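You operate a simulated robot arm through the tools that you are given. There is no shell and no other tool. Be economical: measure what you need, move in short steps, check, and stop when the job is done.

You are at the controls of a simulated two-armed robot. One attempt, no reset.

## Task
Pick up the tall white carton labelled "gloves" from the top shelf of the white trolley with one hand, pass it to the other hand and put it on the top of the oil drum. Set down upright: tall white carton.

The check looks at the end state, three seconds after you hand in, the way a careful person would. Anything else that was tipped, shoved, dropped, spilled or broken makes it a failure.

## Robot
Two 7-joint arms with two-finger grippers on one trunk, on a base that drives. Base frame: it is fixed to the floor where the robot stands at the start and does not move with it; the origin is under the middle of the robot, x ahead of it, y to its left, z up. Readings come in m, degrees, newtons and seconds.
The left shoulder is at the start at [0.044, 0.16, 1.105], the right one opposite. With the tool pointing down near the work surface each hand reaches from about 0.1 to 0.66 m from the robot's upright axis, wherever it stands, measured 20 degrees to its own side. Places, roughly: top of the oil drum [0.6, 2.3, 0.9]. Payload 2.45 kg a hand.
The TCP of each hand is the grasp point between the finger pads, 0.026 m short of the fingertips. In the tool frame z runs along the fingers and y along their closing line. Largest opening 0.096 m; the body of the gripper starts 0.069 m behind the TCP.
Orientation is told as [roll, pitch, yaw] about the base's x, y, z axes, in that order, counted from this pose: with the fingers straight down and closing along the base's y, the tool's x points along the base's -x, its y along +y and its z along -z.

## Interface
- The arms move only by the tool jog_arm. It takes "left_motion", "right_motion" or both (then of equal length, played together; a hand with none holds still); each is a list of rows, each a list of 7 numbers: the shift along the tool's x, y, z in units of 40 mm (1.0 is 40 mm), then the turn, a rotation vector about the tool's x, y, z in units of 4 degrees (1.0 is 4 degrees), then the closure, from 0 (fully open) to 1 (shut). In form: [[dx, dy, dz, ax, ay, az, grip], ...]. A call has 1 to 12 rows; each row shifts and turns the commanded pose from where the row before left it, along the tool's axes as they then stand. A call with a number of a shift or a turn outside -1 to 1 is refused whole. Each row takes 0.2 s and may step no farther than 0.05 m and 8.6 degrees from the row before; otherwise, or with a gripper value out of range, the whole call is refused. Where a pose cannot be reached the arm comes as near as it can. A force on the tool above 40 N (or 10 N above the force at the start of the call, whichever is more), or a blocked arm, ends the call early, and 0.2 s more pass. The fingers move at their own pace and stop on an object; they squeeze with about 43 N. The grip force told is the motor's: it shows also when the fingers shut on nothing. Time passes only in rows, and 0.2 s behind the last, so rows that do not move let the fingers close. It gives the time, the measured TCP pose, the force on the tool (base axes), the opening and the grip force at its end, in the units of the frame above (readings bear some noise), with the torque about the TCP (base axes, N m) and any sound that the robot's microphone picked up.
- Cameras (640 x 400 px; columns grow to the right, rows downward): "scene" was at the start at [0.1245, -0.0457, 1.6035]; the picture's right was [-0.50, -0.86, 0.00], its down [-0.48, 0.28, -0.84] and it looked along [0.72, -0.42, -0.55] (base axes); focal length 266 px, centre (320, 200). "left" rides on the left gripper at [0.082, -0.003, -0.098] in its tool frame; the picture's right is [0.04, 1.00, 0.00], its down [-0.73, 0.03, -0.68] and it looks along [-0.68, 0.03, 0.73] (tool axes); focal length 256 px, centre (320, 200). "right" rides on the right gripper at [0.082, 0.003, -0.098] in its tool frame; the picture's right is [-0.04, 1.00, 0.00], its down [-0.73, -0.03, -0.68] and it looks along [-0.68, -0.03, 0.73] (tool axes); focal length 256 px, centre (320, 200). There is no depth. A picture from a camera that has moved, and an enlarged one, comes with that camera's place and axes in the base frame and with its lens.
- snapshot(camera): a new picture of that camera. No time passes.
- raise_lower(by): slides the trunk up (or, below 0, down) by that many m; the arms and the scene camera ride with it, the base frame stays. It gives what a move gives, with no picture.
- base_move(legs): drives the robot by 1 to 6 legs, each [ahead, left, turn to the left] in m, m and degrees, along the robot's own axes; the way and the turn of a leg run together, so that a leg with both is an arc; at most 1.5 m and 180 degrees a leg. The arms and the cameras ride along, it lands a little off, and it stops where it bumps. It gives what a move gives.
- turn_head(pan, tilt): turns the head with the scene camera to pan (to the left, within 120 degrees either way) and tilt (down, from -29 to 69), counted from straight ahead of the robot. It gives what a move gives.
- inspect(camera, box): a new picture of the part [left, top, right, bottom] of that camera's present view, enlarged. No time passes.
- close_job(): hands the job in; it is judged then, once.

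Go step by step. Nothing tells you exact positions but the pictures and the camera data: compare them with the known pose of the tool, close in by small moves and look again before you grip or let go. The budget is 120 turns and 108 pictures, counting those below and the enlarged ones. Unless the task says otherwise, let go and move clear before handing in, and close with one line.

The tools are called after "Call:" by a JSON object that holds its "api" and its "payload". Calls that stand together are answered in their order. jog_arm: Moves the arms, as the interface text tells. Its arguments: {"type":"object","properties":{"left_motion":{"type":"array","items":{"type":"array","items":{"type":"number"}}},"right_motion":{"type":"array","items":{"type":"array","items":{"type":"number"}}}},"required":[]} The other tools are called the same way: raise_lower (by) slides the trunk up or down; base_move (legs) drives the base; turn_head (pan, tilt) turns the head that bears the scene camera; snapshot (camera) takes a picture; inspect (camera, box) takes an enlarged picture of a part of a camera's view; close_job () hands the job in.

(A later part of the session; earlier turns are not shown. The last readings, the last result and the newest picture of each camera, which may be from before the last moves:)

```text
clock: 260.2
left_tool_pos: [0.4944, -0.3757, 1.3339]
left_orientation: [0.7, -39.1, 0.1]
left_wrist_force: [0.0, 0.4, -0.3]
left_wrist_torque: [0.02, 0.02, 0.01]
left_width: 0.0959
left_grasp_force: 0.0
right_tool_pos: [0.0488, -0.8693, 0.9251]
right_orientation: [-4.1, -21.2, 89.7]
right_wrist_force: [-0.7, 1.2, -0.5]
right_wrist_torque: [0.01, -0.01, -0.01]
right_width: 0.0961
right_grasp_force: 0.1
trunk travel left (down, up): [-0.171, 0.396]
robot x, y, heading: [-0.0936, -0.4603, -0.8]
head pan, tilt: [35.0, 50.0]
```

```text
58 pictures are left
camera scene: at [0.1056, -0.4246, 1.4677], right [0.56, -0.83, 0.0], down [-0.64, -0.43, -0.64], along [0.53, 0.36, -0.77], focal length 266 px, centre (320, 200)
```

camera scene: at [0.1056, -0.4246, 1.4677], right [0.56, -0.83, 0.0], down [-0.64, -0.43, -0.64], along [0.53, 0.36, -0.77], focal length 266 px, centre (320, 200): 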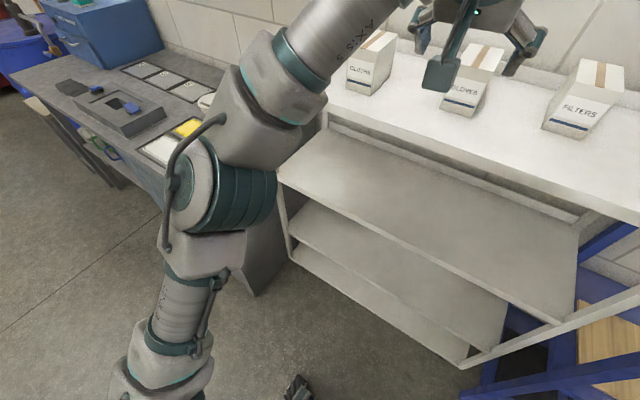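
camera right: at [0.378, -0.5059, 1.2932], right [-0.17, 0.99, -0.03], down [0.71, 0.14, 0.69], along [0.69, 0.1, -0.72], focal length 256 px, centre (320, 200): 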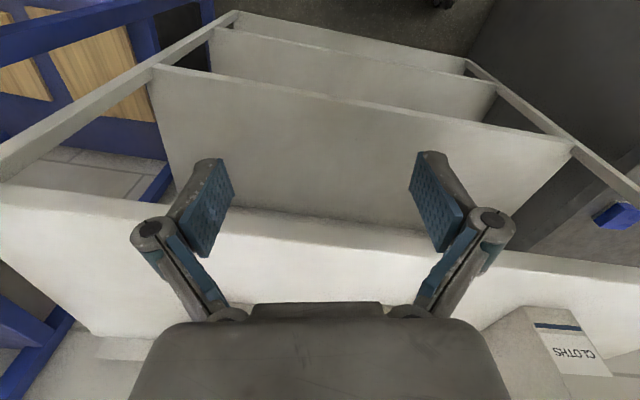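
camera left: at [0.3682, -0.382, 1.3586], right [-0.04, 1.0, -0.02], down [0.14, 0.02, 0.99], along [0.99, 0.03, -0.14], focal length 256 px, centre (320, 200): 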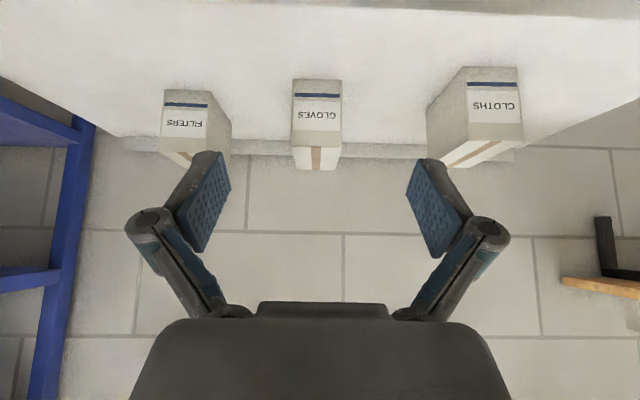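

The left elbow is close to shelf height, so I'll reach 0.06 m more with the arm and drive only 0.18 m, which keeps the elbow in front of the trolley.

Call:
{"api": "jog_arm", "payload": {"left_motion": [[-0.13, 0, 0.105, 0, 0, 0, 0], [-0.13, 0, 0.105, 0, 0, 0, 0], [-0.13, 0, 0.105, 0, 0, 0, 0], [-0.13, 0, 0.105, 0, 0, 0, 0], [-0.13, 0, 0.105, 0, 0, 0, 0], [-0.13, 0, 0.105, 0, 0, 0, 0], [-0.13, 0, 0.105, 0, 0, 0, 0], [-0.13, 0, 0.105, 0, 0, 0, 0], [-0.13, 0, 0.105, 0, 0, 0, 0]]}}

Call:
{"api": "base_move", "payload": {"legs": [[0.12, 0, 0]]}}

Call:
{"api": "turn_head", "payload": {"pan": 40, "tilt": 55}}

Call:
{"api": "turn_head", "payload": {"pan": 45, "tilt": 60}}

Call:
{"api": "snapshot", "payload": {"camera": "scene"}}

Call:
{"api": "snapshot", "payload": {"camera": "left"}}

```text
clock: 262.2
left_tool_pos: [0.5423, -0.3707, 1.3224]
left_orientation: [0.6, -39.2, 0.0]
left_wrist_force: [0.5, -0.4, 0.1]
left_wrist_torque: [-0.01, 0.0, -0.02]
left_width: 0.096
left_grasp_force: 0.1
left hand out of reach, approached as far as the arm can: row 6, 7, 8, 9
right_tool_pos: [0.049, -0.8685, 0.9265]
right_orientation: [-4.2, -21.2, 89.8]
right_wrist_force: [0.6, -0.2, -0.4]
right_wrist_torque: [0.05, 0.0, 0.02]
right_width: 0.0963
right_grasp_force: 0.0
trunk travel left (down, up): [-0.171, 0.396]
robot x, y, heading: [-0.0952, -0.465, -0.8]
head pan, tilt: [35.0, 50.0]
```

```text
clock: 263.5
left_tool_pos: [0.6611, -0.3728, 1.3238]
left_orientation: [0.5, -39.1, -0.1]
left_wrist_force: [0.1, -0.2, 0.2]
left_wrist_torque: [0.01, 0.0, -0.02]
left_width: 0.0959
left_grasp_force: 0.1
right_tool_pos: [0.168, -0.8705, 0.9255]
right_orientation: [-4.2, -21.3, 89.6]
right_wrist_force: [1.2, -0.5, 0.2]
right_wrist_torque: [-0.02, 0.01, -0.02]
right_width: 0.0961
right_grasp_force: 0.1
trunk travel left (down, up): [-0.171, 0.396]
robot x, y, heading: [0.0233, -0.4704, -0.5]
head pan, tilt: [35.0, 50.0]
```

```text
clock: 264.1
left_tool_pos: [0.6581, -0.3718, 1.3269]
left_orientation: [0.6, -39.2, 0.1]
left_wrist_force: [-0.4, 0.3, -0.4]
left_wrist_torque: [0.01, 0.03, 0.0]
left_width: 0.0959
left_grasp_force: 0.0
right_tool_pos: [0.1658, -0.8696, 0.9261]
right_orientation: [-4.2, -21.2, 89.8]
right_wrist_force: [1.0, -0.1, -0.6]
right_wrist_torque: [0.0, 0.01, -0.04]
right_width: 0.096
right_grasp_force: 0.0
trunk travel left (down, up): [-0.171, 0.396]
robot x, y, heading: [0.0236, -0.4659, -0.7]
head pan, tilt: [40.0, 55.0]
```

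```text
clock: 264.8
left_tool_pos: [0.6577, -0.3718, 1.3274]
left_orientation: [0.6, -39.3, 0.0]
left_wrist_force: [0.2, 0.4, 0.1]
left_wrist_torque: [0.0, 0.01, 0.01]
left_width: 0.0959
left_grasp_force: 0.0
right_tool_pos: [0.1655, -0.8708, 0.9258]
right_orientation: [-4.4, -21.2, 89.8]
right_wrist_force: [-0.2, -0.2, -0.4]
right_wrist_torque: [0.04, 0.0, -0.01]
right_width: 0.0962
right_grasp_force: 0.0
trunk travel left (down, up): [-0.171, 0.396]
robot x, y, heading: [0.0258, -0.4679, -0.8]
head pan, tilt: [45.0, 60.0]
```

```text
57 pictures are left
camera scene: at [0.2081, -0.4231, 1.4553], right [0.7, -0.72, 0.0], down [-0.62, -0.6, -0.5], along [0.35, 0.35, -0.87], focal length 266 px, centre (320, 200)
```

scene: 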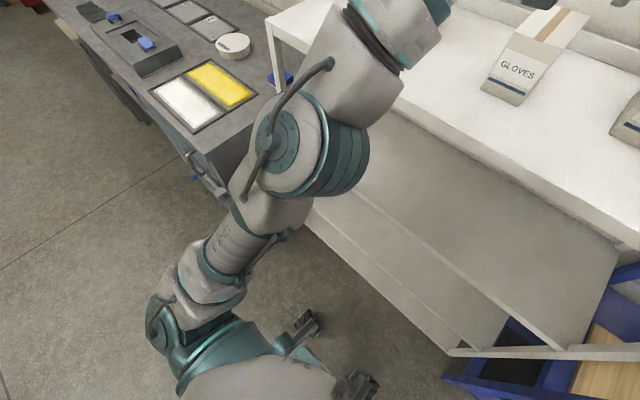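

```text
56 pictures are left
camera left: at [0.5315, -0.3764, 1.352], right [-0.04, 1.0, -0.02], down [0.14, 0.02, 0.99], along [0.99, 0.04, -0.14], focal length 256 px, centre (320, 200)
```

left: 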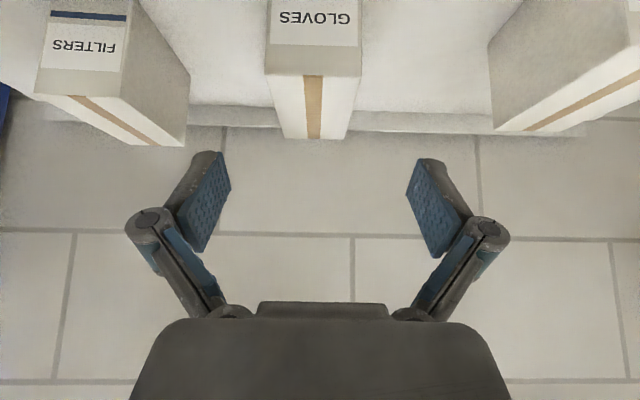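

Still calm and centred on the carton (y −0.372 vs −0.373). I'll drive the last 0.075 m with the fingers above the carton, then check.

Call:
{"api": "base_move", "payload": {"legs": [[0.076, 0, 0]]}}

Call:
{"api": "turn_head", "payload": {"pan": 0, "tilt": 40}}

Call:
{"api": "snapshot", "payload": {"camera": "scene"}}

Call:
{"api": "snapshot", "payload": {"camera": "left"}}

```text
clock: 265.8
left_tool_pos: [0.7333, -0.3724, 1.3266]
left_orientation: [0.5, -39.1, 0.1]
left_wrist_force: [0.1, 0.0, -0.4]
left_wrist_torque: [-0.01, 0.02, -0.03]
left_width: 0.0961
left_grasp_force: 0.0
right_tool_pos: [0.2419, -0.871, 0.9263]
right_orientation: [-4.3, -21.3, 89.7]
right_wrist_force: [0.0, -0.3, -0.5]
right_wrist_torque: [0.01, 0.03, 0.01]
right_width: 0.096
right_grasp_force: 0.1
trunk travel left (down, up): [-0.171, 0.396]
robot x, y, heading: [0.1028, -0.465, -0.8]
head pan, tilt: [45.0, 60.0]
```

```text
clock: 267.0
left_tool_pos: [0.7308, -0.371, 1.3298]
left_orientation: [0.5, -39.2, 0.2]
left_wrist_force: [0.3, -0.2, 0.2]
left_wrist_torque: [0.0, -0.02, -0.01]
left_width: 0.0964
left_grasp_force: 0.2
right_tool_pos: [0.2384, -0.87, 0.9283]
right_orientation: [-4.5, -21.2, 89.7]
right_wrist_force: [-0.2, 0.0, -0.7]
right_wrist_torque: [0.01, 0.01, 0.0]
right_width: 0.0962
right_grasp_force: 0.1
trunk travel left (down, up): [-0.171, 0.396]
robot x, y, heading: [0.0979, -0.47, -0.6]
head pan, tilt: [0.0, 40.0]
```

```text
55 pictures are left
camera scene: at [0.3213, -0.4718, 1.4816], right [-0.01, -1.0, 0.0], down [-0.65, 0.01, -0.76], along [0.76, -0.01, -0.65], focal length 266 px, centre (320, 200)
```

scene: 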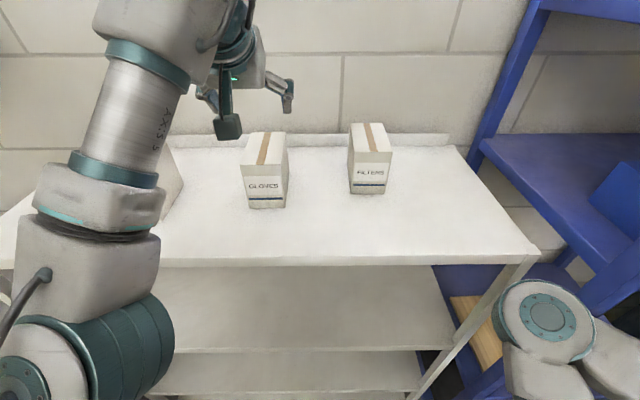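

```text
54 pictures are left
camera left: at [0.6047, -0.3765, 1.3544], right [-0.04, 1.0, -0.02], down [0.14, 0.02, 0.99], along [0.99, 0.04, -0.14], focal length 256 px, centre (320, 200)
```

left: 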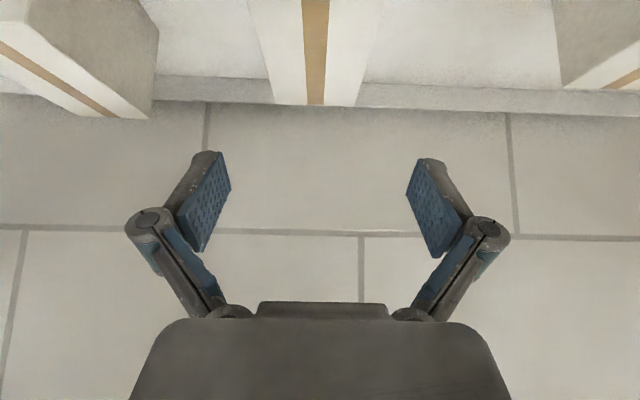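

The hand is centred over the carton. I'll lower by trunk 0.07 m, so the tips just straddle the top, and check.

Call:
{"api": "raise_lower", "payload": {"by": -0.07}}

Call:
{"api": "snapshot", "payload": {"camera": "left"}}

Call:
{"api": "snapshot", "payload": {"camera": "scene"}}

```text
clock: 268.0
left_tool_pos: [0.7272, -0.3701, 1.2611]
left_orientation: [0.4, -39.5, 0.1]
left_wrist_force: [-0.2, 0.7, -0.5]
left_wrist_torque: [-0.03, -0.01, 0.01]
left_width: 0.096
left_grasp_force: 0.1
right_tool_pos: [0.2381, -0.8708, 0.8573]
right_orientation: [-4.5, -21.1, 89.9]
right_wrist_force: [0.1, 0.0, 0.6]
right_wrist_torque: [0.01, -0.03, -0.04]
right_width: 0.0962
right_grasp_force: 0.0
trunk travel left (down, up): [-0.101, 0.466]
robot x, y, heading: [0.0998, -0.4693, -0.5]
head pan, tilt: [0.0, 40.0]
```

```text
53 pictures are left
camera left: at [0.6012, -0.3762, 1.2854], right [-0.04, 1.0, -0.02], down [0.13, 0.02, 0.99], along [0.99, 0.04, -0.13], focal length 256 px, centre (320, 200)
```

left: 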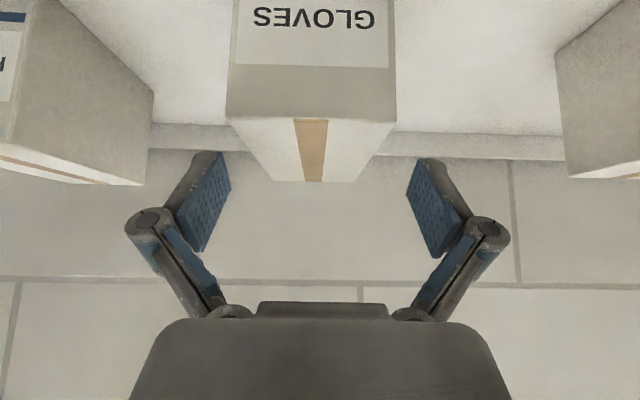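

```text
52 pictures are left
camera scene: at [0.3986, -0.4724, 1.398], right [-0.01, -1.0, 0.0], down [-0.65, 0.01, -0.76], along [0.76, -0.01, -0.65], focal length 266 px, centre (320, 200)
```

scene: 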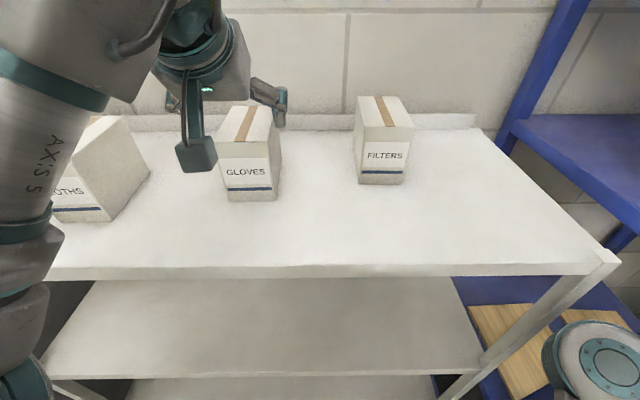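

The fingers straddle it with about 1 cm clearance on each side. I'll lower the remaining 0.058 m.

Call:
{"api": "raise_lower", "payload": {"by": -0.058}}

Call:
{"api": "snapshot", "payload": {"camera": "left"}}

Call:
{"api": "snapshot", "payload": {"camera": "scene"}}

```text
clock: 269.0
left_tool_pos: [0.7308, -0.3635, 1.1983]
left_orientation: [0.2, -39.2, 0.4]
left_wrist_force: [0.0, -0.2, 0.9]
left_wrist_torque: [0.01, 0.01, 0.02]
left_width: 0.0959
left_grasp_force: 0.1
right_tool_pos: [0.2394, -0.8636, 0.8011]
right_orientation: [-4.3, -20.8, 90.0]
right_wrist_force: [-0.2, -0.5, -1.0]
right_wrist_torque: [0.04, 0.01, 0.02]
right_width: 0.096
right_grasp_force: 0.0
trunk travel left (down, up): [-0.043, 0.524]
robot x, y, heading: [0.1018, -0.4667, -0.4]
head pan, tilt: [0.0, 40.0]
```

```text
51 pictures are left
camera left: at [0.6045, -0.3684, 1.2227], right [-0.04, 1.0, -0.02], down [0.14, 0.03, 0.99], along [0.99, 0.04, -0.14], focal length 256 px, centre (320, 200)
```

left: 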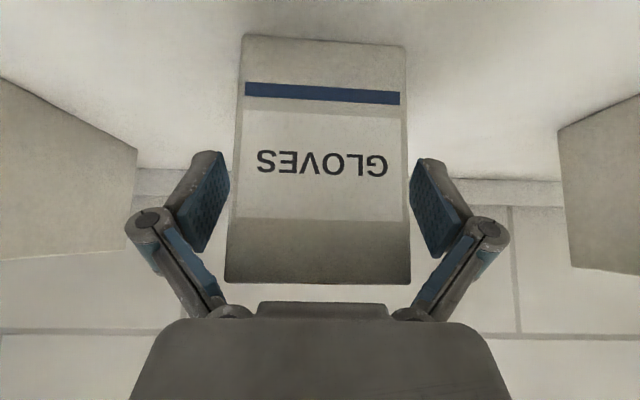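

```text
50 pictures are left
camera scene: at [0.475, -0.4625, 1.3176], right [-0.01, -1.0, 0.01], down [-0.65, 0.0, -0.76], along [0.76, -0.01, -0.65], focal length 266 px, centre (320, 200)
```

scene: 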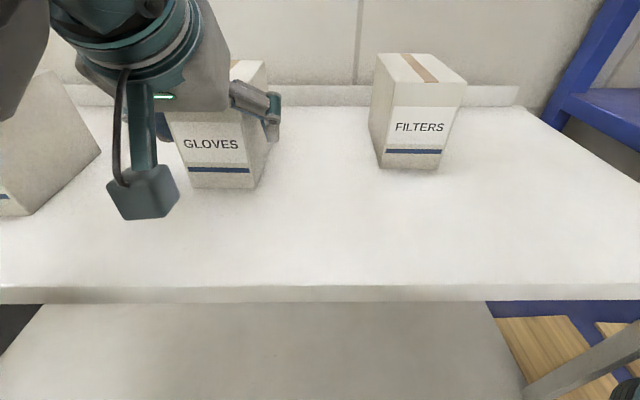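

The carton sits centred between the pads. I'll close the gripper with no motion.

Call:
{"api": "jog_arm", "payload": {"left_motion": [[0, 0, 0, 0, 0, 0, 1], [0, 0, 0, 0, 0, 0, 1], [0, 0, 0, 0, 0, 0, 1], [0, 0, 0, 0, 0, 0, 1]]}}

Call:
{"api": "snapshot", "payload": {"camera": "left"}}

```text
clock: 270.0
left_tool_pos: [0.728, -0.3635, 1.203]
left_orientation: [0.0, -39.7, 0.5]
left_wrist_force: [-4.7, 6.3, 25.5]
left_wrist_torque: [0.37, 0.37, -0.04]
left_width: 0.0749
left_grasp_force: 42.5
right_tool_pos: [0.2382, -0.8656, 0.8013]
right_orientation: [-4.6, -20.8, 89.9]
right_wrist_force: [-0.3, 0.4, 0.2]
right_wrist_torque: [-0.01, -0.01, 0.02]
right_width: 0.0962
right_grasp_force: 0.0
trunk travel left (down, up): [-0.043, 0.524]
robot x, y, heading: [0.0992, -0.47, -0.7]
head pan, tilt: [0.0, 40.0]
```

```text
49 pictures are left
camera left: at [0.6017, -0.3686, 1.2264], right [-0.04, 1.0, -0.03], down [0.13, 0.03, 0.99], along [0.99, 0.04, -0.13], focal length 256 px, centre (320, 200)
```

left: 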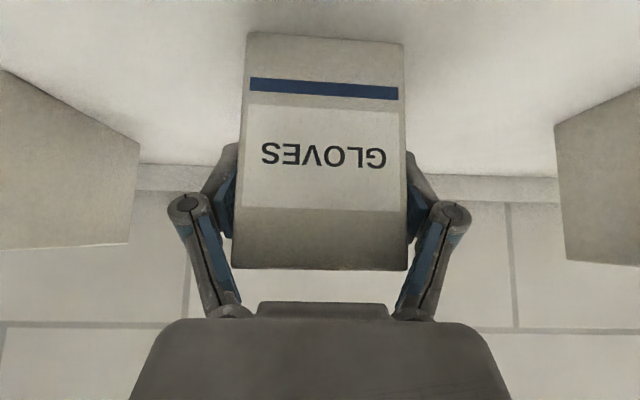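

Gripped at 0.075 m width with 42 N. Now I'll lift with the trunk.

Call:
{"api": "raise_lower", "payload": {"by": 0.05}}

Call:
{"api": "snapshot", "payload": {"camera": "scene"}}

Call:
{"api": "snapshot", "payload": {"camera": "left"}}

```text
clock: 270.9
left_tool_pos: [0.7246, -0.3714, 1.2574]
left_orientation: [0.4, -40.1, -0.1]
left_wrist_force: [1.6, -8.9, 35.6]
left_wrist_torque: [-0.34, -0.04, -0.37]
left_width: 0.0697
left_grasp_force: 43.2
right_tool_pos: [0.2367, -0.8689, 0.8509]
right_orientation: [-4.7, -21.2, 89.8]
right_wrist_force: [-0.5, -0.9, -0.6]
right_wrist_torque: [-0.03, -0.02, 0.0]
right_width: 0.0959
right_grasp_force: 0.1
trunk travel left (down, up): [-0.093, 0.474]
robot x, y, heading: [0.0997, -0.4667, -0.5]
head pan, tilt: [0.0, 40.0]
```

```text
48 pictures are left
camera scene: at [0.403, -0.4731, 1.3898], right [-0.01, -1.0, 0.0], down [-0.64, 0.01, -0.77], along [0.77, -0.01, -0.64], focal length 266 px, centre (320, 200)
```

scene: 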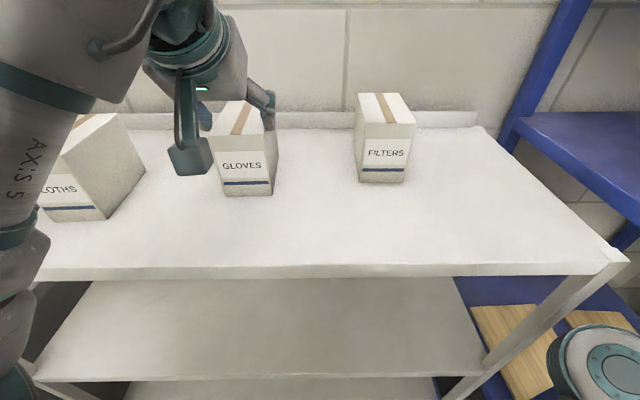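

```text
47 pictures are left
camera left: at [0.5981, -0.3759, 1.2805], right [-0.03, 1.0, -0.02], down [0.12, 0.03, 0.99], along [0.99, 0.03, -0.12], focal length 256 px, centre (320, 200)
```

left: 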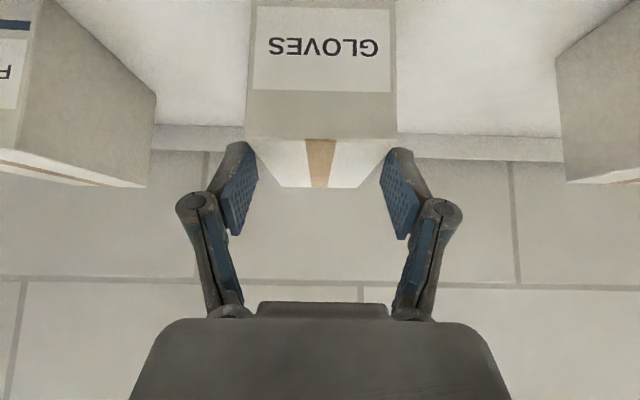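

The pads slid up the carton instead of lifting it. The carton looks still upright on the shelf, so I'll look closely before doing anything.

Call:
{"api": "inspect", "payload": {"camera": "scene", "box": [130, 60, 330, 220]}}

Call:
{"api": "inspect", "payload": {"camera": "left", "box": [160, 0, 480, 250]}}

```text
2.50 times, centred on (230, 140) of scene
camera zoom: at [0.403, -0.4731, 1.3898], right [-0.01, -1.0, 0.0], down [-0.64, 0.01, -0.77], along [0.77, -0.01, -0.64], focal length 664 px, centre (545, 350)
```

zoom: 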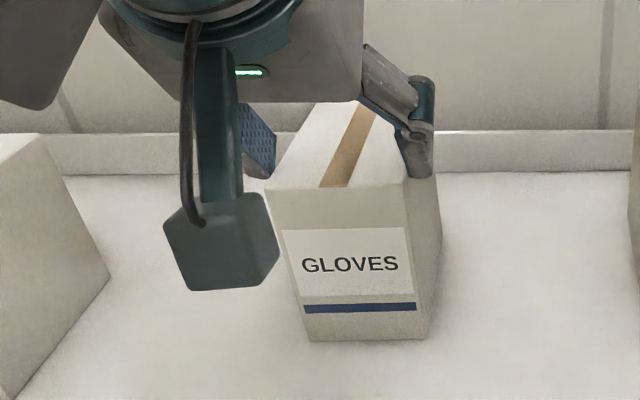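

```text
1.60 times, centred on (320, 125) of left
camera zoom: at [0.5981, -0.3759, 1.2805], right [-0.03, 1.0, -0.02], down [0.12, 0.03, 0.99], along [0.99, 0.03, -0.12], focal length 410 px, centre (320, 320)
```

zoom: 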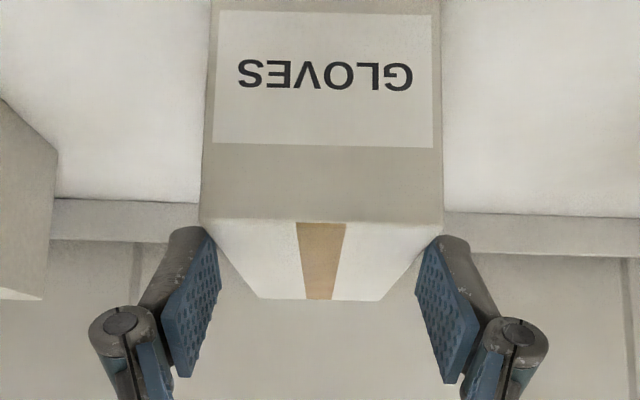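

The carton is upright and the pads are at its top edge. I'll open the gripper to let it stand free, then read the forces.

Call:
{"api": "jog_arm", "payload": {"left_motion": [[0, 0, 0, 0, 0, 0, 0], [0, 0, 0, 0, 0, 0, 0], [0, 0, 0, 0, 0, 0, 0], [0, 0, 0, 0, 0, 0, 0]]}}

Call:
{"api": "turn_head", "payload": {"pan": 0, "tilt": 38}}

Call:
{"api": "inspect", "payload": {"camera": "scene", "box": [130, 60, 430, 240]}}

Call:
{"api": "snapshot", "payload": {"camera": "left"}}

```text
clock: 271.9
left_tool_pos: [0.7302, -0.3721, 1.252]
left_orientation: [0.5, -39.5, 0.0]
left_wrist_force: [-0.2, -0.2, 0.7]
left_wrist_torque: [0.02, -0.04, 0.0]
left_width: 0.0959
left_grasp_force: 0.0
right_tool_pos: [0.238, -0.87, 0.8489]
right_orientation: [-4.5, -21.2, 89.8]
right_wrist_force: [-0.5, 0.7, 0.5]
right_wrist_torque: [0.0, 0.0, 0.01]
right_width: 0.096
right_grasp_force: 0.1
trunk travel left (down, up): [-0.093, 0.474]
robot x, y, heading: [0.1007, -0.4691, -0.7]
head pan, tilt: [0.0, 40.0]
```

```text
clock: 272.6
left_tool_pos: [0.7291, -0.3706, 1.2509]
left_orientation: [0.6, -39.4, 0.1]
left_wrist_force: [-0.9, -0.2, 0.1]
left_wrist_torque: [0.03, -0.02, 0.05]
left_width: 0.0958
left_grasp_force: 0.2
right_tool_pos: [0.2389, -0.869, 0.8492]
right_orientation: [-4.5, -21.2, 89.7]
right_wrist_force: [0.0, 0.1, 0.1]
right_wrist_torque: [0.0, 0.05, -0.02]
right_width: 0.096
right_grasp_force: 0.1
trunk travel left (down, up): [-0.093, 0.474]
robot x, y, heading: [0.0972, -0.4687, -0.8]
head pan, tilt: [0.0, 38.0]
```

```text
2.13 times, centred on (280, 150) of scene
camera zoom: at [0.4109, -0.4726, 1.3901], right [-0.01, -1.0, 0.0], down [-0.62, 0.01, -0.78], along [0.78, -0.01, -0.62], focal length 567 px, centre (405, 307)
```

zoom: 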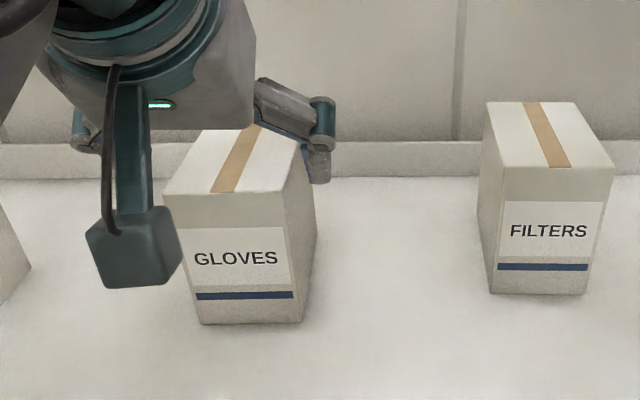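

```text
43 pictures are left
camera left: at [0.6033, -0.3761, 1.2756], right [-0.04, 1.0, -0.02], down [0.14, 0.02, 0.99], along [0.99, 0.04, -0.14], focal length 256 px, centre (320, 200)
```

left: 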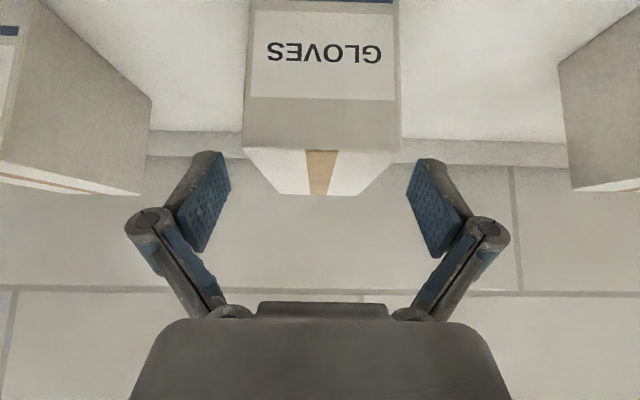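

The carton stands upright on the shelf, nudged about 1 cm back. My stored arm command was slightly beyond reach, which strained the arm during the grip, and the grip was at the carton's front end. I'll relax the command back to the reachable pose and move closer to the carton's middle.

Call:
{"api": "jog_arm", "payload": {"left_motion": [[0.1, 0, 0, 0, 0, 0, 0], [0.1, 0, 0, 0, 0, 0, 0], [0.1, 0, 0, 0, 0, 0, 0], [0.1, 0, 0, 0, 0, 0, 0], [0, 0, 0, 0, 0, 0, 0], [0, 0, 0, 0, 0, 0, 0]]}}

Call:
{"api": "raise_lower", "payload": {"by": 0.05}}

Call:
{"api": "base_move", "payload": {"legs": [[0.04, 0, 0]]}}

Call:
{"api": "jog_arm", "payload": {"left_motion": [[0, 0, 0, 0, 0, 0, 0], [0, 0, 0, 0, 0, 0, 0], [0, 0, 0, 0, 0, 0, 0], [0, 0, 0, 0, 0, 0, 0]]}}

Call:
{"api": "turn_head", "payload": {"pan": 45, "tilt": 60}}

Call:
{"api": "snapshot", "payload": {"camera": "scene"}}

Call:
{"api": "snapshot", "payload": {"camera": "left"}}

```text
clock: 274.0
left_tool_pos: [0.7176, -0.3708, 1.2405]
left_orientation: [0.4, -39.3, 0.0]
left_wrist_force: [-0.7, 0.0, 0.4]
left_wrist_torque: [0.0, 0.03, 0.01]
left_width: 0.0959
left_grasp_force: 0.0
right_tool_pos: [0.2381, -0.8708, 0.8506]
right_orientation: [-4.5, -21.3, 89.8]
right_wrist_force: [0.4, -0.7, -0.3]
right_wrist_torque: [-0.02, -0.02, -0.02]
right_width: 0.096
right_grasp_force: 0.2
trunk travel left (down, up): [-0.093, 0.474]
robot x, y, heading: [0.1016, -0.467, -0.8]
head pan, tilt: [0.0, 38.0]
```

```text
clock: 274.9
left_tool_pos: [0.7184, -0.371, 1.2887]
left_orientation: [0.5, -39.2, 0.1]
left_wrist_force: [0.5, -0.4, -0.1]
left_wrist_torque: [-0.01, -0.01, 0.0]
left_width: 0.0961
left_grasp_force: 0.0
right_tool_pos: [0.2396, -0.8702, 0.8984]
right_orientation: [-4.3, -21.1, 89.8]
right_wrist_force: [0.5, -0.5, -0.3]
right_wrist_torque: [-0.01, 0.0, 0.01]
right_width: 0.0958
right_grasp_force: 0.0
trunk travel left (down, up): [-0.143, 0.424]
robot x, y, heading: [0.1023, -0.4675, -0.5]
head pan, tilt: [0.0, 38.0]
```

```text
clock: 275.8
left_tool_pos: [0.7548, -0.3683, 1.2912]
left_orientation: [0.2, -39.5, 0.1]
left_wrist_force: [-0.2, -0.2, -0.2]
left_wrist_torque: [0.01, 0.0, 0.01]
left_width: 0.096
left_grasp_force: 0.1
right_tool_pos: [0.2766, -0.8685, 0.9008]
right_orientation: [-4.5, -21.0, 89.9]
right_wrist_force: [-0.7, -0.3, -0.6]
right_wrist_torque: [-0.01, 0.0, 0.0]
right_width: 0.0961
right_grasp_force: 0.0
trunk travel left (down, up): [-0.143, 0.424]
robot x, y, heading: [0.1412, -0.4689, -0.6]
head pan, tilt: [0.0, 38.0]
```

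```text
clock: 276.8
left_tool_pos: [0.7518, -0.3683, 1.2944]
left_orientation: [0.3, -39.7, 0.3]
left_wrist_force: [0.1, -0.5, 0.2]
left_wrist_torque: [0.01, -0.02, 0.0]
left_width: 0.0959
left_grasp_force: 0.0
right_tool_pos: [0.2757, -0.867, 0.901]
right_orientation: [-4.8, -20.9, 90.0]
right_wrist_force: [-0.1, -0.1, -0.8]
right_wrist_torque: [0.0, 0.0, -0.02]
right_width: 0.096
right_grasp_force: 0.0
trunk travel left (down, up): [-0.143, 0.424]
robot x, y, heading: [0.1441, -0.466, -0.7]
head pan, tilt: [0.0, 38.0]
```

```text
clock: 277.9
left_tool_pos: [0.752, -0.3666, 1.2939]
left_orientation: [0.3, -39.6, 0.3]
left_wrist_force: [0.2, 0.1, 0.0]
left_wrist_torque: [0.04, 0.0, -0.02]
left_width: 0.0964
left_grasp_force: 0.1
right_tool_pos: [0.275, -0.8683, 0.902]
right_orientation: [-4.6, -21.1, 90.0]
right_wrist_force: [-0.2, -0.3, -0.2]
right_wrist_torque: [0.0, -0.03, -0.03]
right_width: 0.0959
right_grasp_force: 0.1
trunk travel left (down, up): [-0.143, 0.424]
robot x, y, heading: [0.1401, -0.4684, -0.5]
head pan, tilt: [45.0, 60.0]
```

```text
42 pictures are left
camera scene: at [0.3503, -0.4189, 1.4229], right [0.7, -0.72, 0.0], down [-0.62, -0.61, -0.5], along [0.36, 0.35, -0.87], focal length 266 px, centre (320, 200)
```

scene: 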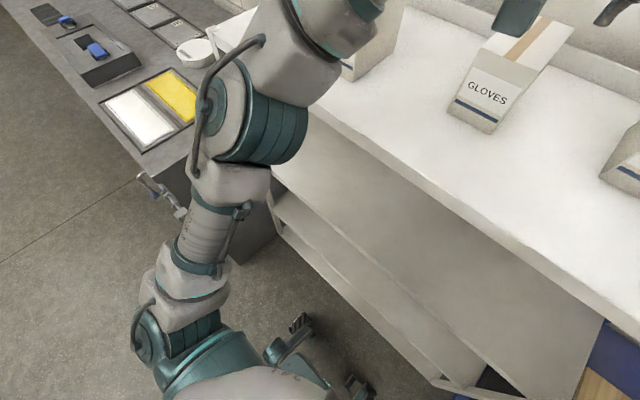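

```text
41 pictures are left
camera left: at [0.6255, -0.3722, 1.3175], right [-0.04, 1.0, -0.02], down [0.13, 0.03, 0.99], along [0.99, 0.04, -0.13], focal length 256 px, centre (320, 200)
```

left: 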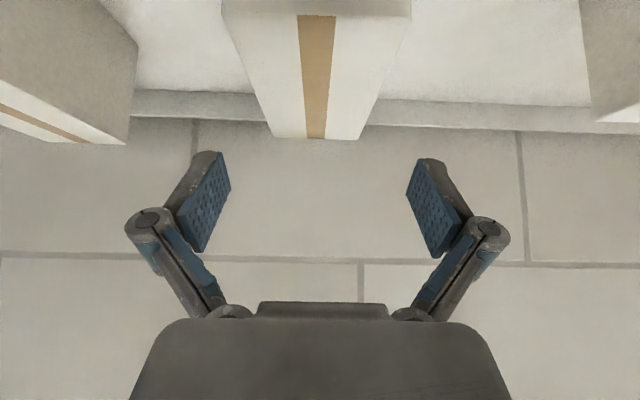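

The left elbow would come too close to the shelf edge, so I'll tilt the tool to about 50°, which moves the wrist and elbow back relative to the grasp point.

Call:
{"api": "jog_arm", "payload": {"left_motion": [[0, 0, 0, 0, -0.3, 0, 0], [0, 0, 0, 0, -0.3, 0, 0], [0, 0, 0, 0, -0.3, 0, 0], [0, 0, 0, 0, -0.3, 0, 0], [0, 0, 0, 0, -0.3, 0, 0], [0, 0, 0, 0, -0.3, 0, 0], [0, 0, 0, 0, -0.3, 0, 0], [0, 0, 0, 0, -0.3, 0, 0], [0, 0, 0, 0, -0.3, 0, 0]]}}

Call:
{"api": "jog_arm", "payload": {"left_motion": [[-0.07, 0, 0.085, 0, 0, 0, 0], [-0.07, 0, 0.085, 0, 0, 0, 0], [-0.07, 0, 0.085, 0, 0, 0, 0], [-0.07, 0, 0.085, 0, 0, 0, 0], [-0.07, 0, 0.085, 0, 0, 0, 0], [-0.07, 0, 0.085, 0, 0, 0, 0], [-0.07, 0, 0.085, 0, 0, 0, 0], [-0.07, 0, 0.085, 0, 0, 0, 0], [-0.07, 0, 0.085, 0, 0, 0, 0]]}}

Call:
{"api": "snapshot", "payload": {"camera": "scene"}}

```text
clock: 279.9
left_tool_pos: [0.7512, -0.366, 1.2928]
left_orientation: [0.3, -50.4, 0.2]
left_wrist_force: [-0.4, 0.2, -0.3]
left_wrist_torque: [0.0, -0.02, -0.05]
left_width: 0.0962
left_grasp_force: 0.2
right_tool_pos: [0.2755, -0.8664, 0.9019]
right_orientation: [-4.6, -21.1, 90.1]
right_wrist_force: [-0.4, 0.1, 0.0]
right_wrist_torque: [-0.02, 0.06, 0.01]
right_width: 0.0957
right_grasp_force: 0.1
trunk travel left (down, up): [-0.143, 0.424]
robot x, y, heading: [0.1426, -0.468, -0.7]
head pan, tilt: [45.0, 60.0]
```

```text
clock: 281.9
left_tool_pos: [0.7927, -0.3669, 1.2943]
left_orientation: [0.2, -50.3, 0.2]
left_wrist_force: [-0.3, 0.4, 0.3]
left_wrist_torque: [0.02, 0.0, -0.02]
left_width: 0.0959
left_grasp_force: 0.0
right_tool_pos: [0.2754, -0.8675, 0.9007]
right_orientation: [-4.7, -21.0, 90.0]
right_wrist_force: [-0.6, 0.3, -0.6]
right_wrist_torque: [-0.03, 0.01, 0.06]
right_width: 0.096
right_grasp_force: 0.0
trunk travel left (down, up): [-0.143, 0.424]
robot x, y, heading: [0.1439, -0.4682, -0.3]
head pan, tilt: [45.0, 60.0]
```

```text
40 pictures are left
camera scene: at [0.3501, -0.4194, 1.4231], right [0.7, -0.72, 0.0], down [-0.62, -0.61, -0.5], along [0.36, 0.35, -0.87], focal length 266 px, centre (320, 200)
```

scene: 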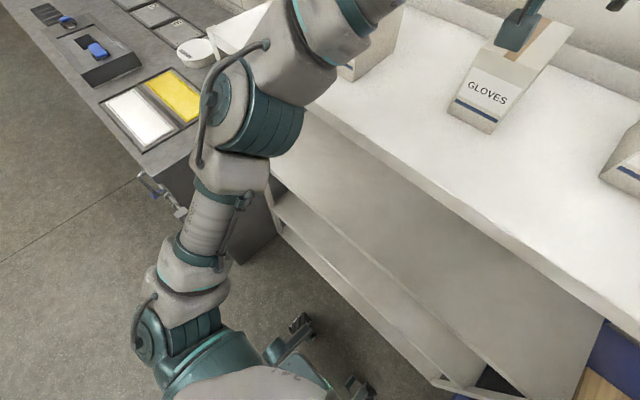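

The arm now has spare reach. I'll back the base 0.028 m so the grasp point is near the carton's middle, then lower to just above and check.

Call:
{"api": "base_move", "payload": {"legs": [[-0.028, 0, 0]]}}

Call:
{"api": "jog_arm", "payload": {"left_motion": [[0, -0.02, 0, 0, 0, 0, 0], [0, -0.02, 0, 0, 0, 0, 0], [0, -0.02, 0, 0, 0, 0, 0], [0, 0, 0, 0, 0, 0, 0], [0, 0, 0, 0, 0, 0, 0]]}}

Call:
{"api": "raise_lower", "payload": {"by": -0.04}}

Call:
{"api": "turn_head", "payload": {"pan": 5, "tilt": 40}}

Call:
{"api": "snapshot", "payload": {"camera": "left"}}

Call:
{"api": "snapshot", "payload": {"camera": "scene"}}

```text
clock: 282.7
left_tool_pos: [0.7685, -0.3676, 1.291]
left_orientation: [0.5, -50.1, 0.2]
left_wrist_force: [0.1, 0.8, 0.1]
left_wrist_torque: [-0.03, 0.03, 0.0]
left_width: 0.096
left_grasp_force: 0.0
right_tool_pos: [0.2498, -0.8666, 0.8987]
right_orientation: [-4.6, -21.0, 89.9]
right_wrist_force: [0.5, 0.2, 0.5]
right_wrist_torque: [0.02, 0.0, 0.03]
right_width: 0.096
right_grasp_force: 0.0
trunk travel left (down, up): [-0.143, 0.424]
robot x, y, heading: [0.1152, -0.4656, -0.8]
head pan, tilt: [45.0, 60.0]
```

```text
clock: 283.9
left_tool_pos: [0.7598, -0.3726, 1.2955]
left_orientation: [0.6, -50.6, 0.1]
left_wrist_force: [-0.3, 1.0, 0.0]
left_wrist_torque: [0.02, 0.0, -0.02]
left_width: 0.0958
left_grasp_force: 0.1
right_tool_pos: [0.2446, -0.8691, 0.9019]
right_orientation: [-4.8, -21.1, 89.9]
right_wrist_force: [-0.6, 0.0, 0.1]
right_wrist_torque: [0.01, -0.03, -0.03]
right_width: 0.0961
right_grasp_force: 0.0
trunk travel left (down, up): [-0.143, 0.424]
robot x, y, heading: [0.1139, -0.4631, -0.9]
head pan, tilt: [45.0, 60.0]
```

```text
clock: 284.7
left_tool_pos: [0.7575, -0.3728, 1.2577]
left_orientation: [0.5, -50.8, 0.1]
left_wrist_force: [-0.9, 0.4, 0.5]
left_wrist_torque: [0.06, 0.0, 0.02]
left_width: 0.0958
left_grasp_force: 0.0
right_tool_pos: [0.2436, -0.8679, 0.8611]
right_orientation: [-5.1, -21.1, 90.1]
right_wrist_force: [0.2, 1.3, 0.6]
right_wrist_torque: [-0.01, -0.05, -0.02]
right_width: 0.0961
right_grasp_force: 0.0
trunk travel left (down, up): [-0.103, 0.464]
robot x, y, heading: [0.113, -0.4656, -0.8]
head pan, tilt: [45.0, 60.0]
```

```text
clock: 285.8
left_tool_pos: [0.7611, -0.3721, 1.2555]
left_orientation: [0.5, -50.7, 0.2]
left_wrist_force: [0.0, -0.4, 0.7]
left_wrist_torque: [0.01, -0.01, -0.01]
left_width: 0.0957
left_grasp_force: 0.0
right_tool_pos: [0.2451, -0.8693, 0.8607]
right_orientation: [-4.9, -21.1, 90.0]
right_wrist_force: [0.5, -0.6, -0.4]
right_wrist_torque: [-0.03, -0.01, 0.02]
right_width: 0.0959
right_grasp_force: 0.0
trunk travel left (down, up): [-0.103, 0.464]
robot x, y, heading: [0.1115, -0.4685, -0.9]
head pan, tilt: [5.0, 40.0]
```

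```text
39 pictures are left
camera left: at [0.6316, -0.3765, 1.2557], right [-0.03, 1.0, -0.03], down [-0.06, 0.02, 1.0], along [1.0, 0.04, 0.06], focal length 256 px, centre (320, 200)
```

left: 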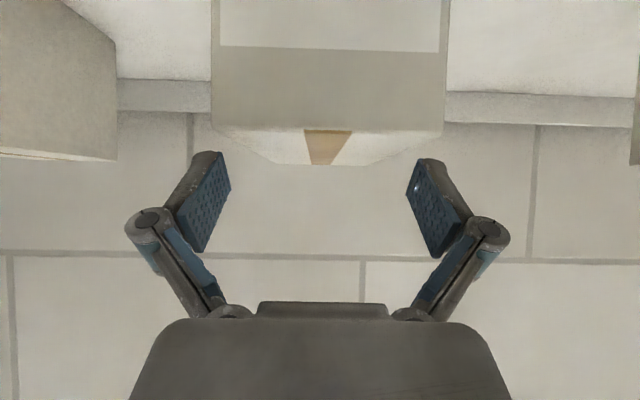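

```text
38 pictures are left
camera scene: at [0.4093, -0.4639, 1.4], right [0.08, -1.0, 0.0], down [-0.65, -0.05, -0.76], along [0.76, 0.06, -0.65], focal length 266 px, centre (320, 200)
```

scene: 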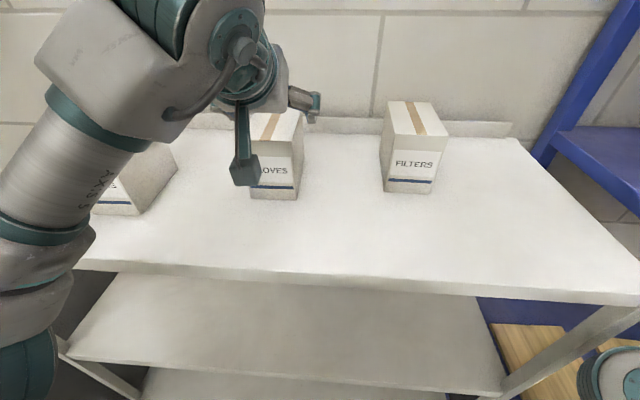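

The pads are centred (carton y ≈ −0.370, TCP −0.372) and the grasp point is 5 cm behind its front face. I'll lower 0.05 m to straddle it.

Call:
{"api": "raise_lower", "payload": {"by": -0.05}}

Call:
{"api": "jog_arm", "payload": {"left_motion": [[0, 0, 0, 0, 0, 0, 0], [0, 0, 0, 0, 0, 0, 0], [0, 0, 0, 0, 0, 0, 0]]}}

Call:
{"api": "snapshot", "payload": {"camera": "left"}}

Call:
{"api": "snapshot", "payload": {"camera": "scene"}}

```text
clock: 286.5
left_tool_pos: [0.7613, -0.3636, 1.2165]
left_orientation: [-0.2, -50.9, 0.8]
left_wrist_force: [-0.2, 0.2, 0.4]
left_wrist_torque: [0.01, -0.04, 0.01]
left_width: 0.0963
left_grasp_force: 0.0
right_tool_pos: [0.2437, -0.8646, 0.8211]
right_orientation: [-4.3, -20.9, 89.8]
right_wrist_force: [0.2, -0.4, -0.2]
right_wrist_torque: [-0.05, 0.01, 0.02]
right_width: 0.0961
right_grasp_force: 0.1
trunk travel left (down, up): [-0.063, 0.504]
robot x, y, heading: [0.1122, -0.4688, -0.6]
head pan, tilt: [5.0, 40.0]
stopped: the force on the tool passed its limit at 50 N (the readings are from after the stop); the commanded pose is now the measured one
```

```text
clock: 287.3
left_tool_pos: [0.7598, -0.3657, 1.2177]
left_orientation: [-0.3, -51.1, 0.7]
left_wrist_force: [-0.4, 0.4, 0.7]
left_wrist_torque: [0.02, 0.03, 0.02]
left_width: 0.0961
left_grasp_force: 0.2
right_tool_pos: [0.2419, -0.8661, 0.822]
right_orientation: [-4.4, -20.8, 89.9]
right_wrist_force: [0.8, -0.5, -0.4]
right_wrist_torque: [0.01, -0.01, 0.02]
right_width: 0.096
right_grasp_force: 0.0
trunk travel left (down, up): [-0.063, 0.504]
robot x, y, heading: [0.114, -0.4656, -0.6]
head pan, tilt: [5.0, 40.0]
```

```text
37 pictures are left
camera left: at [0.6313, -0.3708, 1.2169], right [-0.03, 1.0, -0.03], down [-0.07, 0.03, 1.0], along [1.0, 0.04, 0.07], focal length 256 px, centre (320, 200)
```

left: 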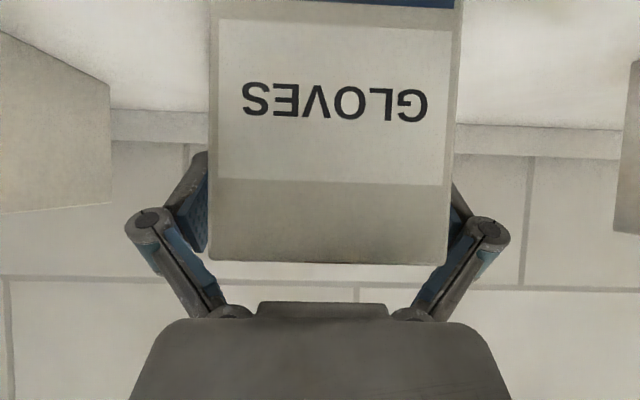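

```text
36 pictures are left
camera scene: at [0.4591, -0.4597, 1.3471], right [0.08, -1.0, 0.0], down [-0.64, -0.05, -0.76], along [0.76, 0.06, -0.65], focal length 266 px, centre (320, 200)
```

scene: 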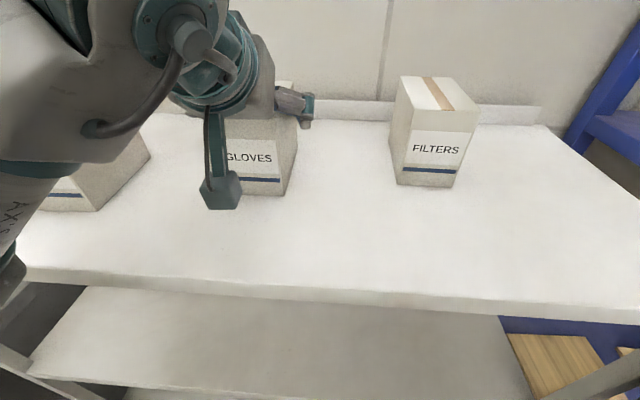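

The palm touched the carton's top edge lightly and the move stopped. That palm contact likely spoiled the first grip too. I'll raise 4 mm to clear it and close here, with the pads 2 cm below the top near the middle.

Call:
{"api": "raise_lower", "payload": {"by": 0.004}}

Call:
{"api": "jog_arm", "payload": {"left_motion": [[0, 0, 0, 0, 0, 0, 0.3], [0, 0, 0, 0, 0, 0, 1], [0, 0, 0, 0, 0, 0, 1], [0, 0, 0, 0, 0, 0, 1], [0, 0, 0, 0, 0, 0, 1]]}}

Call:
{"api": "raise_lower", "payload": {"by": 0.01}}

Call:
{"api": "snapshot", "payload": {"camera": "left"}}

Call:
{"api": "inspect", "payload": {"camera": "scene", "box": [130, 60, 430, 240]}}

```text
clock: 287.8
left_tool_pos: [0.7606, -0.3714, 1.2225]
left_orientation: [0.1, -51.1, 0.4]
left_wrist_force: [-0.1, 0.3, 0.5]
left_wrist_torque: [-0.02, 0.02, 0.01]
left_width: 0.096
left_grasp_force: 0.1
right_tool_pos: [0.2428, -0.8695, 0.8249]
right_orientation: [-4.4, -21.1, 89.8]
right_wrist_force: [0.3, -0.1, -0.6]
right_wrist_torque: [-0.02, 0.03, 0.01]
right_width: 0.0959
right_grasp_force: 0.0
trunk travel left (down, up): [-0.067, 0.5]
robot x, y, heading: [0.1123, -0.4654, -0.8]
head pan, tilt: [5.0, 40.0]
```

```text
clock: 289.0
left_tool_pos: [0.7577, -0.3695, 1.2233]
left_orientation: [-0.2, -51.2, 0.5]
left_wrist_force: [3.0, 1.6, 18.1]
left_wrist_torque: [0.19, 0.79, -0.16]
left_width: 0.0693
left_grasp_force: 43.0
right_tool_pos: [0.2433, -0.8676, 0.8262]
right_orientation: [-4.5, -21.1, 90.1]
right_wrist_force: [-1.0, 0.8, 0.1]
right_wrist_torque: [0.05, -0.01, -0.03]
right_width: 0.096
right_grasp_force: 0.2
trunk travel left (down, up): [-0.067, 0.5]
robot x, y, heading: [0.1168, -0.4656, -0.8]
head pan, tilt: [5.0, 40.0]
```

```text
clock: 289.6
left_tool_pos: [0.7607, -0.3693, 1.2315]
left_orientation: [0.1, -50.8, 0.3]
left_wrist_force: [-0.2, -0.5, -2.8]
left_wrist_torque: [0.02, 0.03, -0.02]
left_width: 0.0694
left_grasp_force: 43.2
right_tool_pos: [0.2441, -0.8688, 0.8343]
right_orientation: [-4.3, -21.0, 90.0]
right_wrist_force: [-0.3, 0.5, -0.4]
right_wrist_torque: [0.01, -0.02, 0.0]
right_width: 0.0959
right_grasp_force: 0.1
trunk travel left (down, up): [-0.077, 0.49]
robot x, y, heading: [0.1119, -0.4671, -0.6]
head pan, tilt: [5.0, 40.0]
```

```text
35 pictures are left
camera left: at [0.6324, -0.3751, 1.2303], right [-0.03, 1.0, -0.03], down [-0.06, 0.03, 1.0], along [1.0, 0.04, 0.06], focal length 256 px, centre (320, 200)
```

left: 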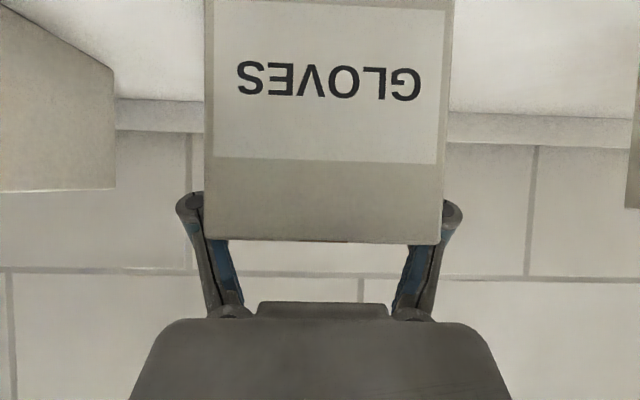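

```text
2.13 times, centred on (280, 150) of scene
camera zoom: at [0.4421, -0.4644, 1.3658], right [0.08, -1.0, 0.0], down [-0.65, -0.05, -0.76], along [0.76, 0.06, -0.65], focal length 567 px, centre (405, 307)
```

zoom: 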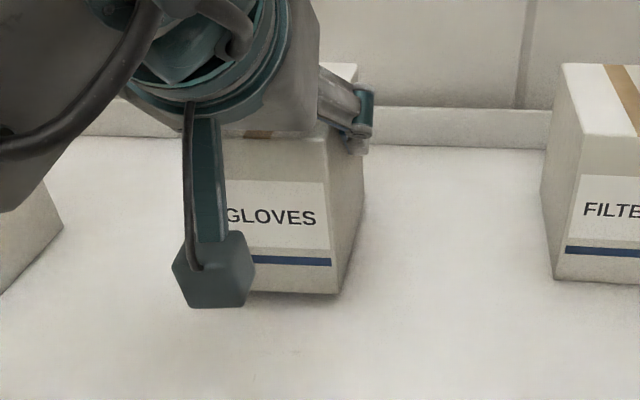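

The force reads −2.8 N, so the carton is light (about 0.3 kg) and hanging from the hand. I'll raise it 0.06 m more and verify.

Call:
{"api": "raise_lower", "payload": {"by": 0.06}}

Call:
{"api": "snapshot", "payload": {"camera": "scene"}}

Call:
{"api": "snapshot", "payload": {"camera": "left"}}

```text
clock: 290.6
left_tool_pos: [0.7621, -0.371, 1.2905]
left_orientation: [0.1, -50.9, 0.4]
left_wrist_force: [0.6, -0.2, -3.1]
left_wrist_torque: [-0.02, -0.02, -0.02]
left_width: 0.0695
left_grasp_force: 43.0
right_tool_pos: [0.2439, -0.8672, 0.8949]
right_orientation: [-4.2, -21.0, 89.9]
right_wrist_force: [0.7, 0.2, -0.5]
right_wrist_torque: [-0.01, 0.01, 0.03]
right_width: 0.0962
right_grasp_force: 0.0
trunk travel left (down, up): [-0.137, 0.43]
robot x, y, heading: [0.1123, -0.4692, -0.7]
head pan, tilt: [5.0, 40.0]
```

```text
33 pictures are left
camera scene: at [0.3714, -0.4634, 1.4414], right [0.08, -1.0, 0.0], down [-0.65, -0.05, -0.76], along [0.76, 0.06, -0.65], focal length 266 px, centre (320, 200)
```

scene: 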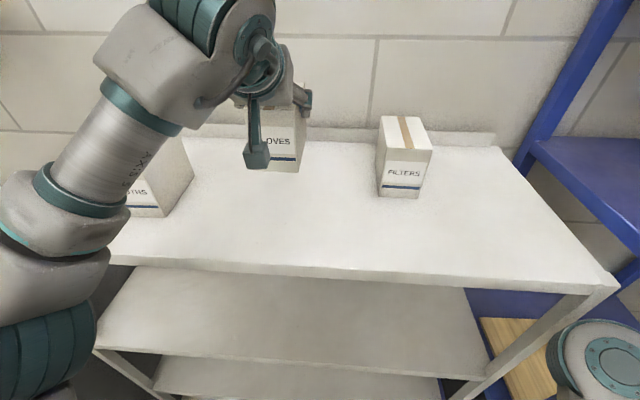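

```text
32 pictures are left
camera left: at [0.6339, -0.3751, 1.2895], right [-0.03, 1.0, -0.03], down [-0.06, 0.03, 1.0], along [1.0, 0.04, 0.06], focal length 256 px, centre (320, 200)
```

left: 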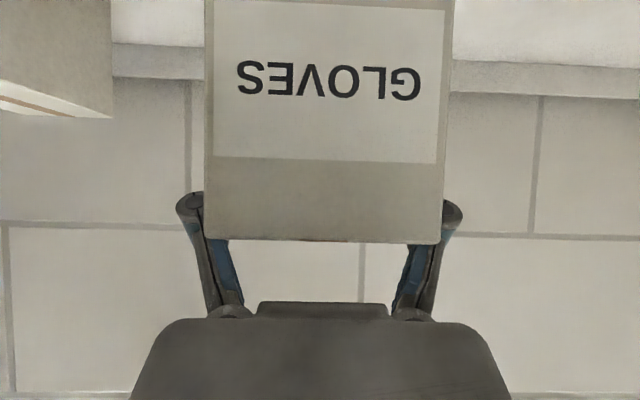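

The carton is lifted cleanly and hangs upright. Now I'll back straight away from the trolley.

Call:
{"api": "base_move", "payload": {"legs": [[-0.4, 0, 0]]}}

Call:
{"api": "raise_lower", "payload": {"by": -0.06}}

Call:
{"api": "turn_head", "payload": {"pan": 0, "tilt": 45}}

Call:
{"api": "snapshot", "payload": {"camera": "scene"}}

```text
clock: 293.1
left_tool_pos: [0.3587, -0.3649, 1.293]
left_orientation: [0.1, -51.1, 0.2]
left_wrist_force: [0.3, -0.3, -0.9]
left_wrist_torque: [0.04, 0.01, 0.0]
left_width: 0.0694
left_grasp_force: 43.2
right_tool_pos: [-0.16, -0.8636, 0.896]
right_orientation: [-4.4, -21.0, 89.8]
right_wrist_force: [0.1, -0.1, 1.2]
right_wrist_torque: [0.01, -0.04, 0.02]
right_width: 0.0959
right_grasp_force: 0.0
trunk travel left (down, up): [-0.137, 0.43]
robot x, y, heading: [-0.2893, -0.4622, -0.8]
head pan, tilt: [5.0, 40.0]
```

```text
clock: 294.1
left_tool_pos: [0.3515, -0.3663, 1.2387]
left_orientation: [0.0, -51.5, 0.4]
left_wrist_force: [-0.7, -1.0, -1.5]
left_wrist_torque: [0.01, 0.01, -0.01]
left_width: 0.0697
left_grasp_force: 43.2
right_tool_pos: [-0.1631, -0.8629, 0.8361]
right_orientation: [-4.8, -21.1, 89.9]
right_wrist_force: [-0.4, 0.6, 0.0]
right_wrist_torque: [0.0, 0.0, -0.04]
right_width: 0.0958
right_grasp_force: 0.1
trunk travel left (down, up): [-0.077, 0.49]
robot x, y, heading: [-0.2849, -0.4626, -1.0]
head pan, tilt: [5.0, 40.0]
```

```text
clock: 294.8
left_tool_pos: [0.3541, -0.3656, 1.2356]
left_orientation: [0.0, -51.2, 0.3]
left_wrist_force: [0.5, -1.0, -1.8]
left_wrist_torque: [-0.04, -0.03, 0.01]
left_width: 0.0695
left_grasp_force: 43.0
right_tool_pos: [-0.1635, -0.863, 0.8354]
right_orientation: [-4.8, -21.1, 89.9]
right_wrist_force: [-0.2, 0.0, 0.3]
right_wrist_torque: [-0.01, -0.02, 0.01]
right_width: 0.0961
right_grasp_force: 0.0
trunk travel left (down, up): [-0.077, 0.49]
robot x, y, heading: [-0.2911, -0.4624, -0.7]
head pan, tilt: [0.0, 45.0]
```

```text
31 pictures are left
camera scene: at [0.0371, -0.4671, 1.3587], right [-0.01, -1.0, 0.0], down [-0.71, 0.01, -0.7], along [0.7, -0.01, -0.71], focal length 266 px, centre (320, 200)
```

scene: 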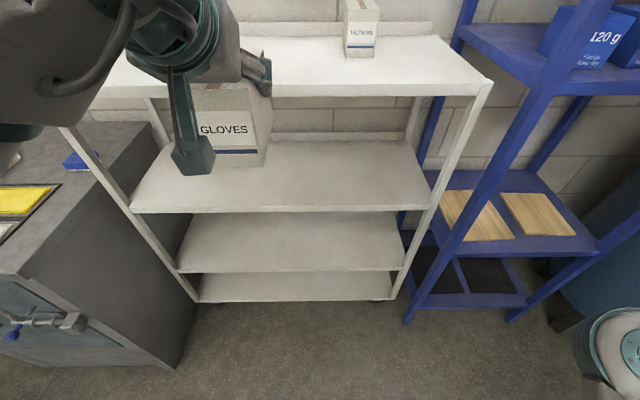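

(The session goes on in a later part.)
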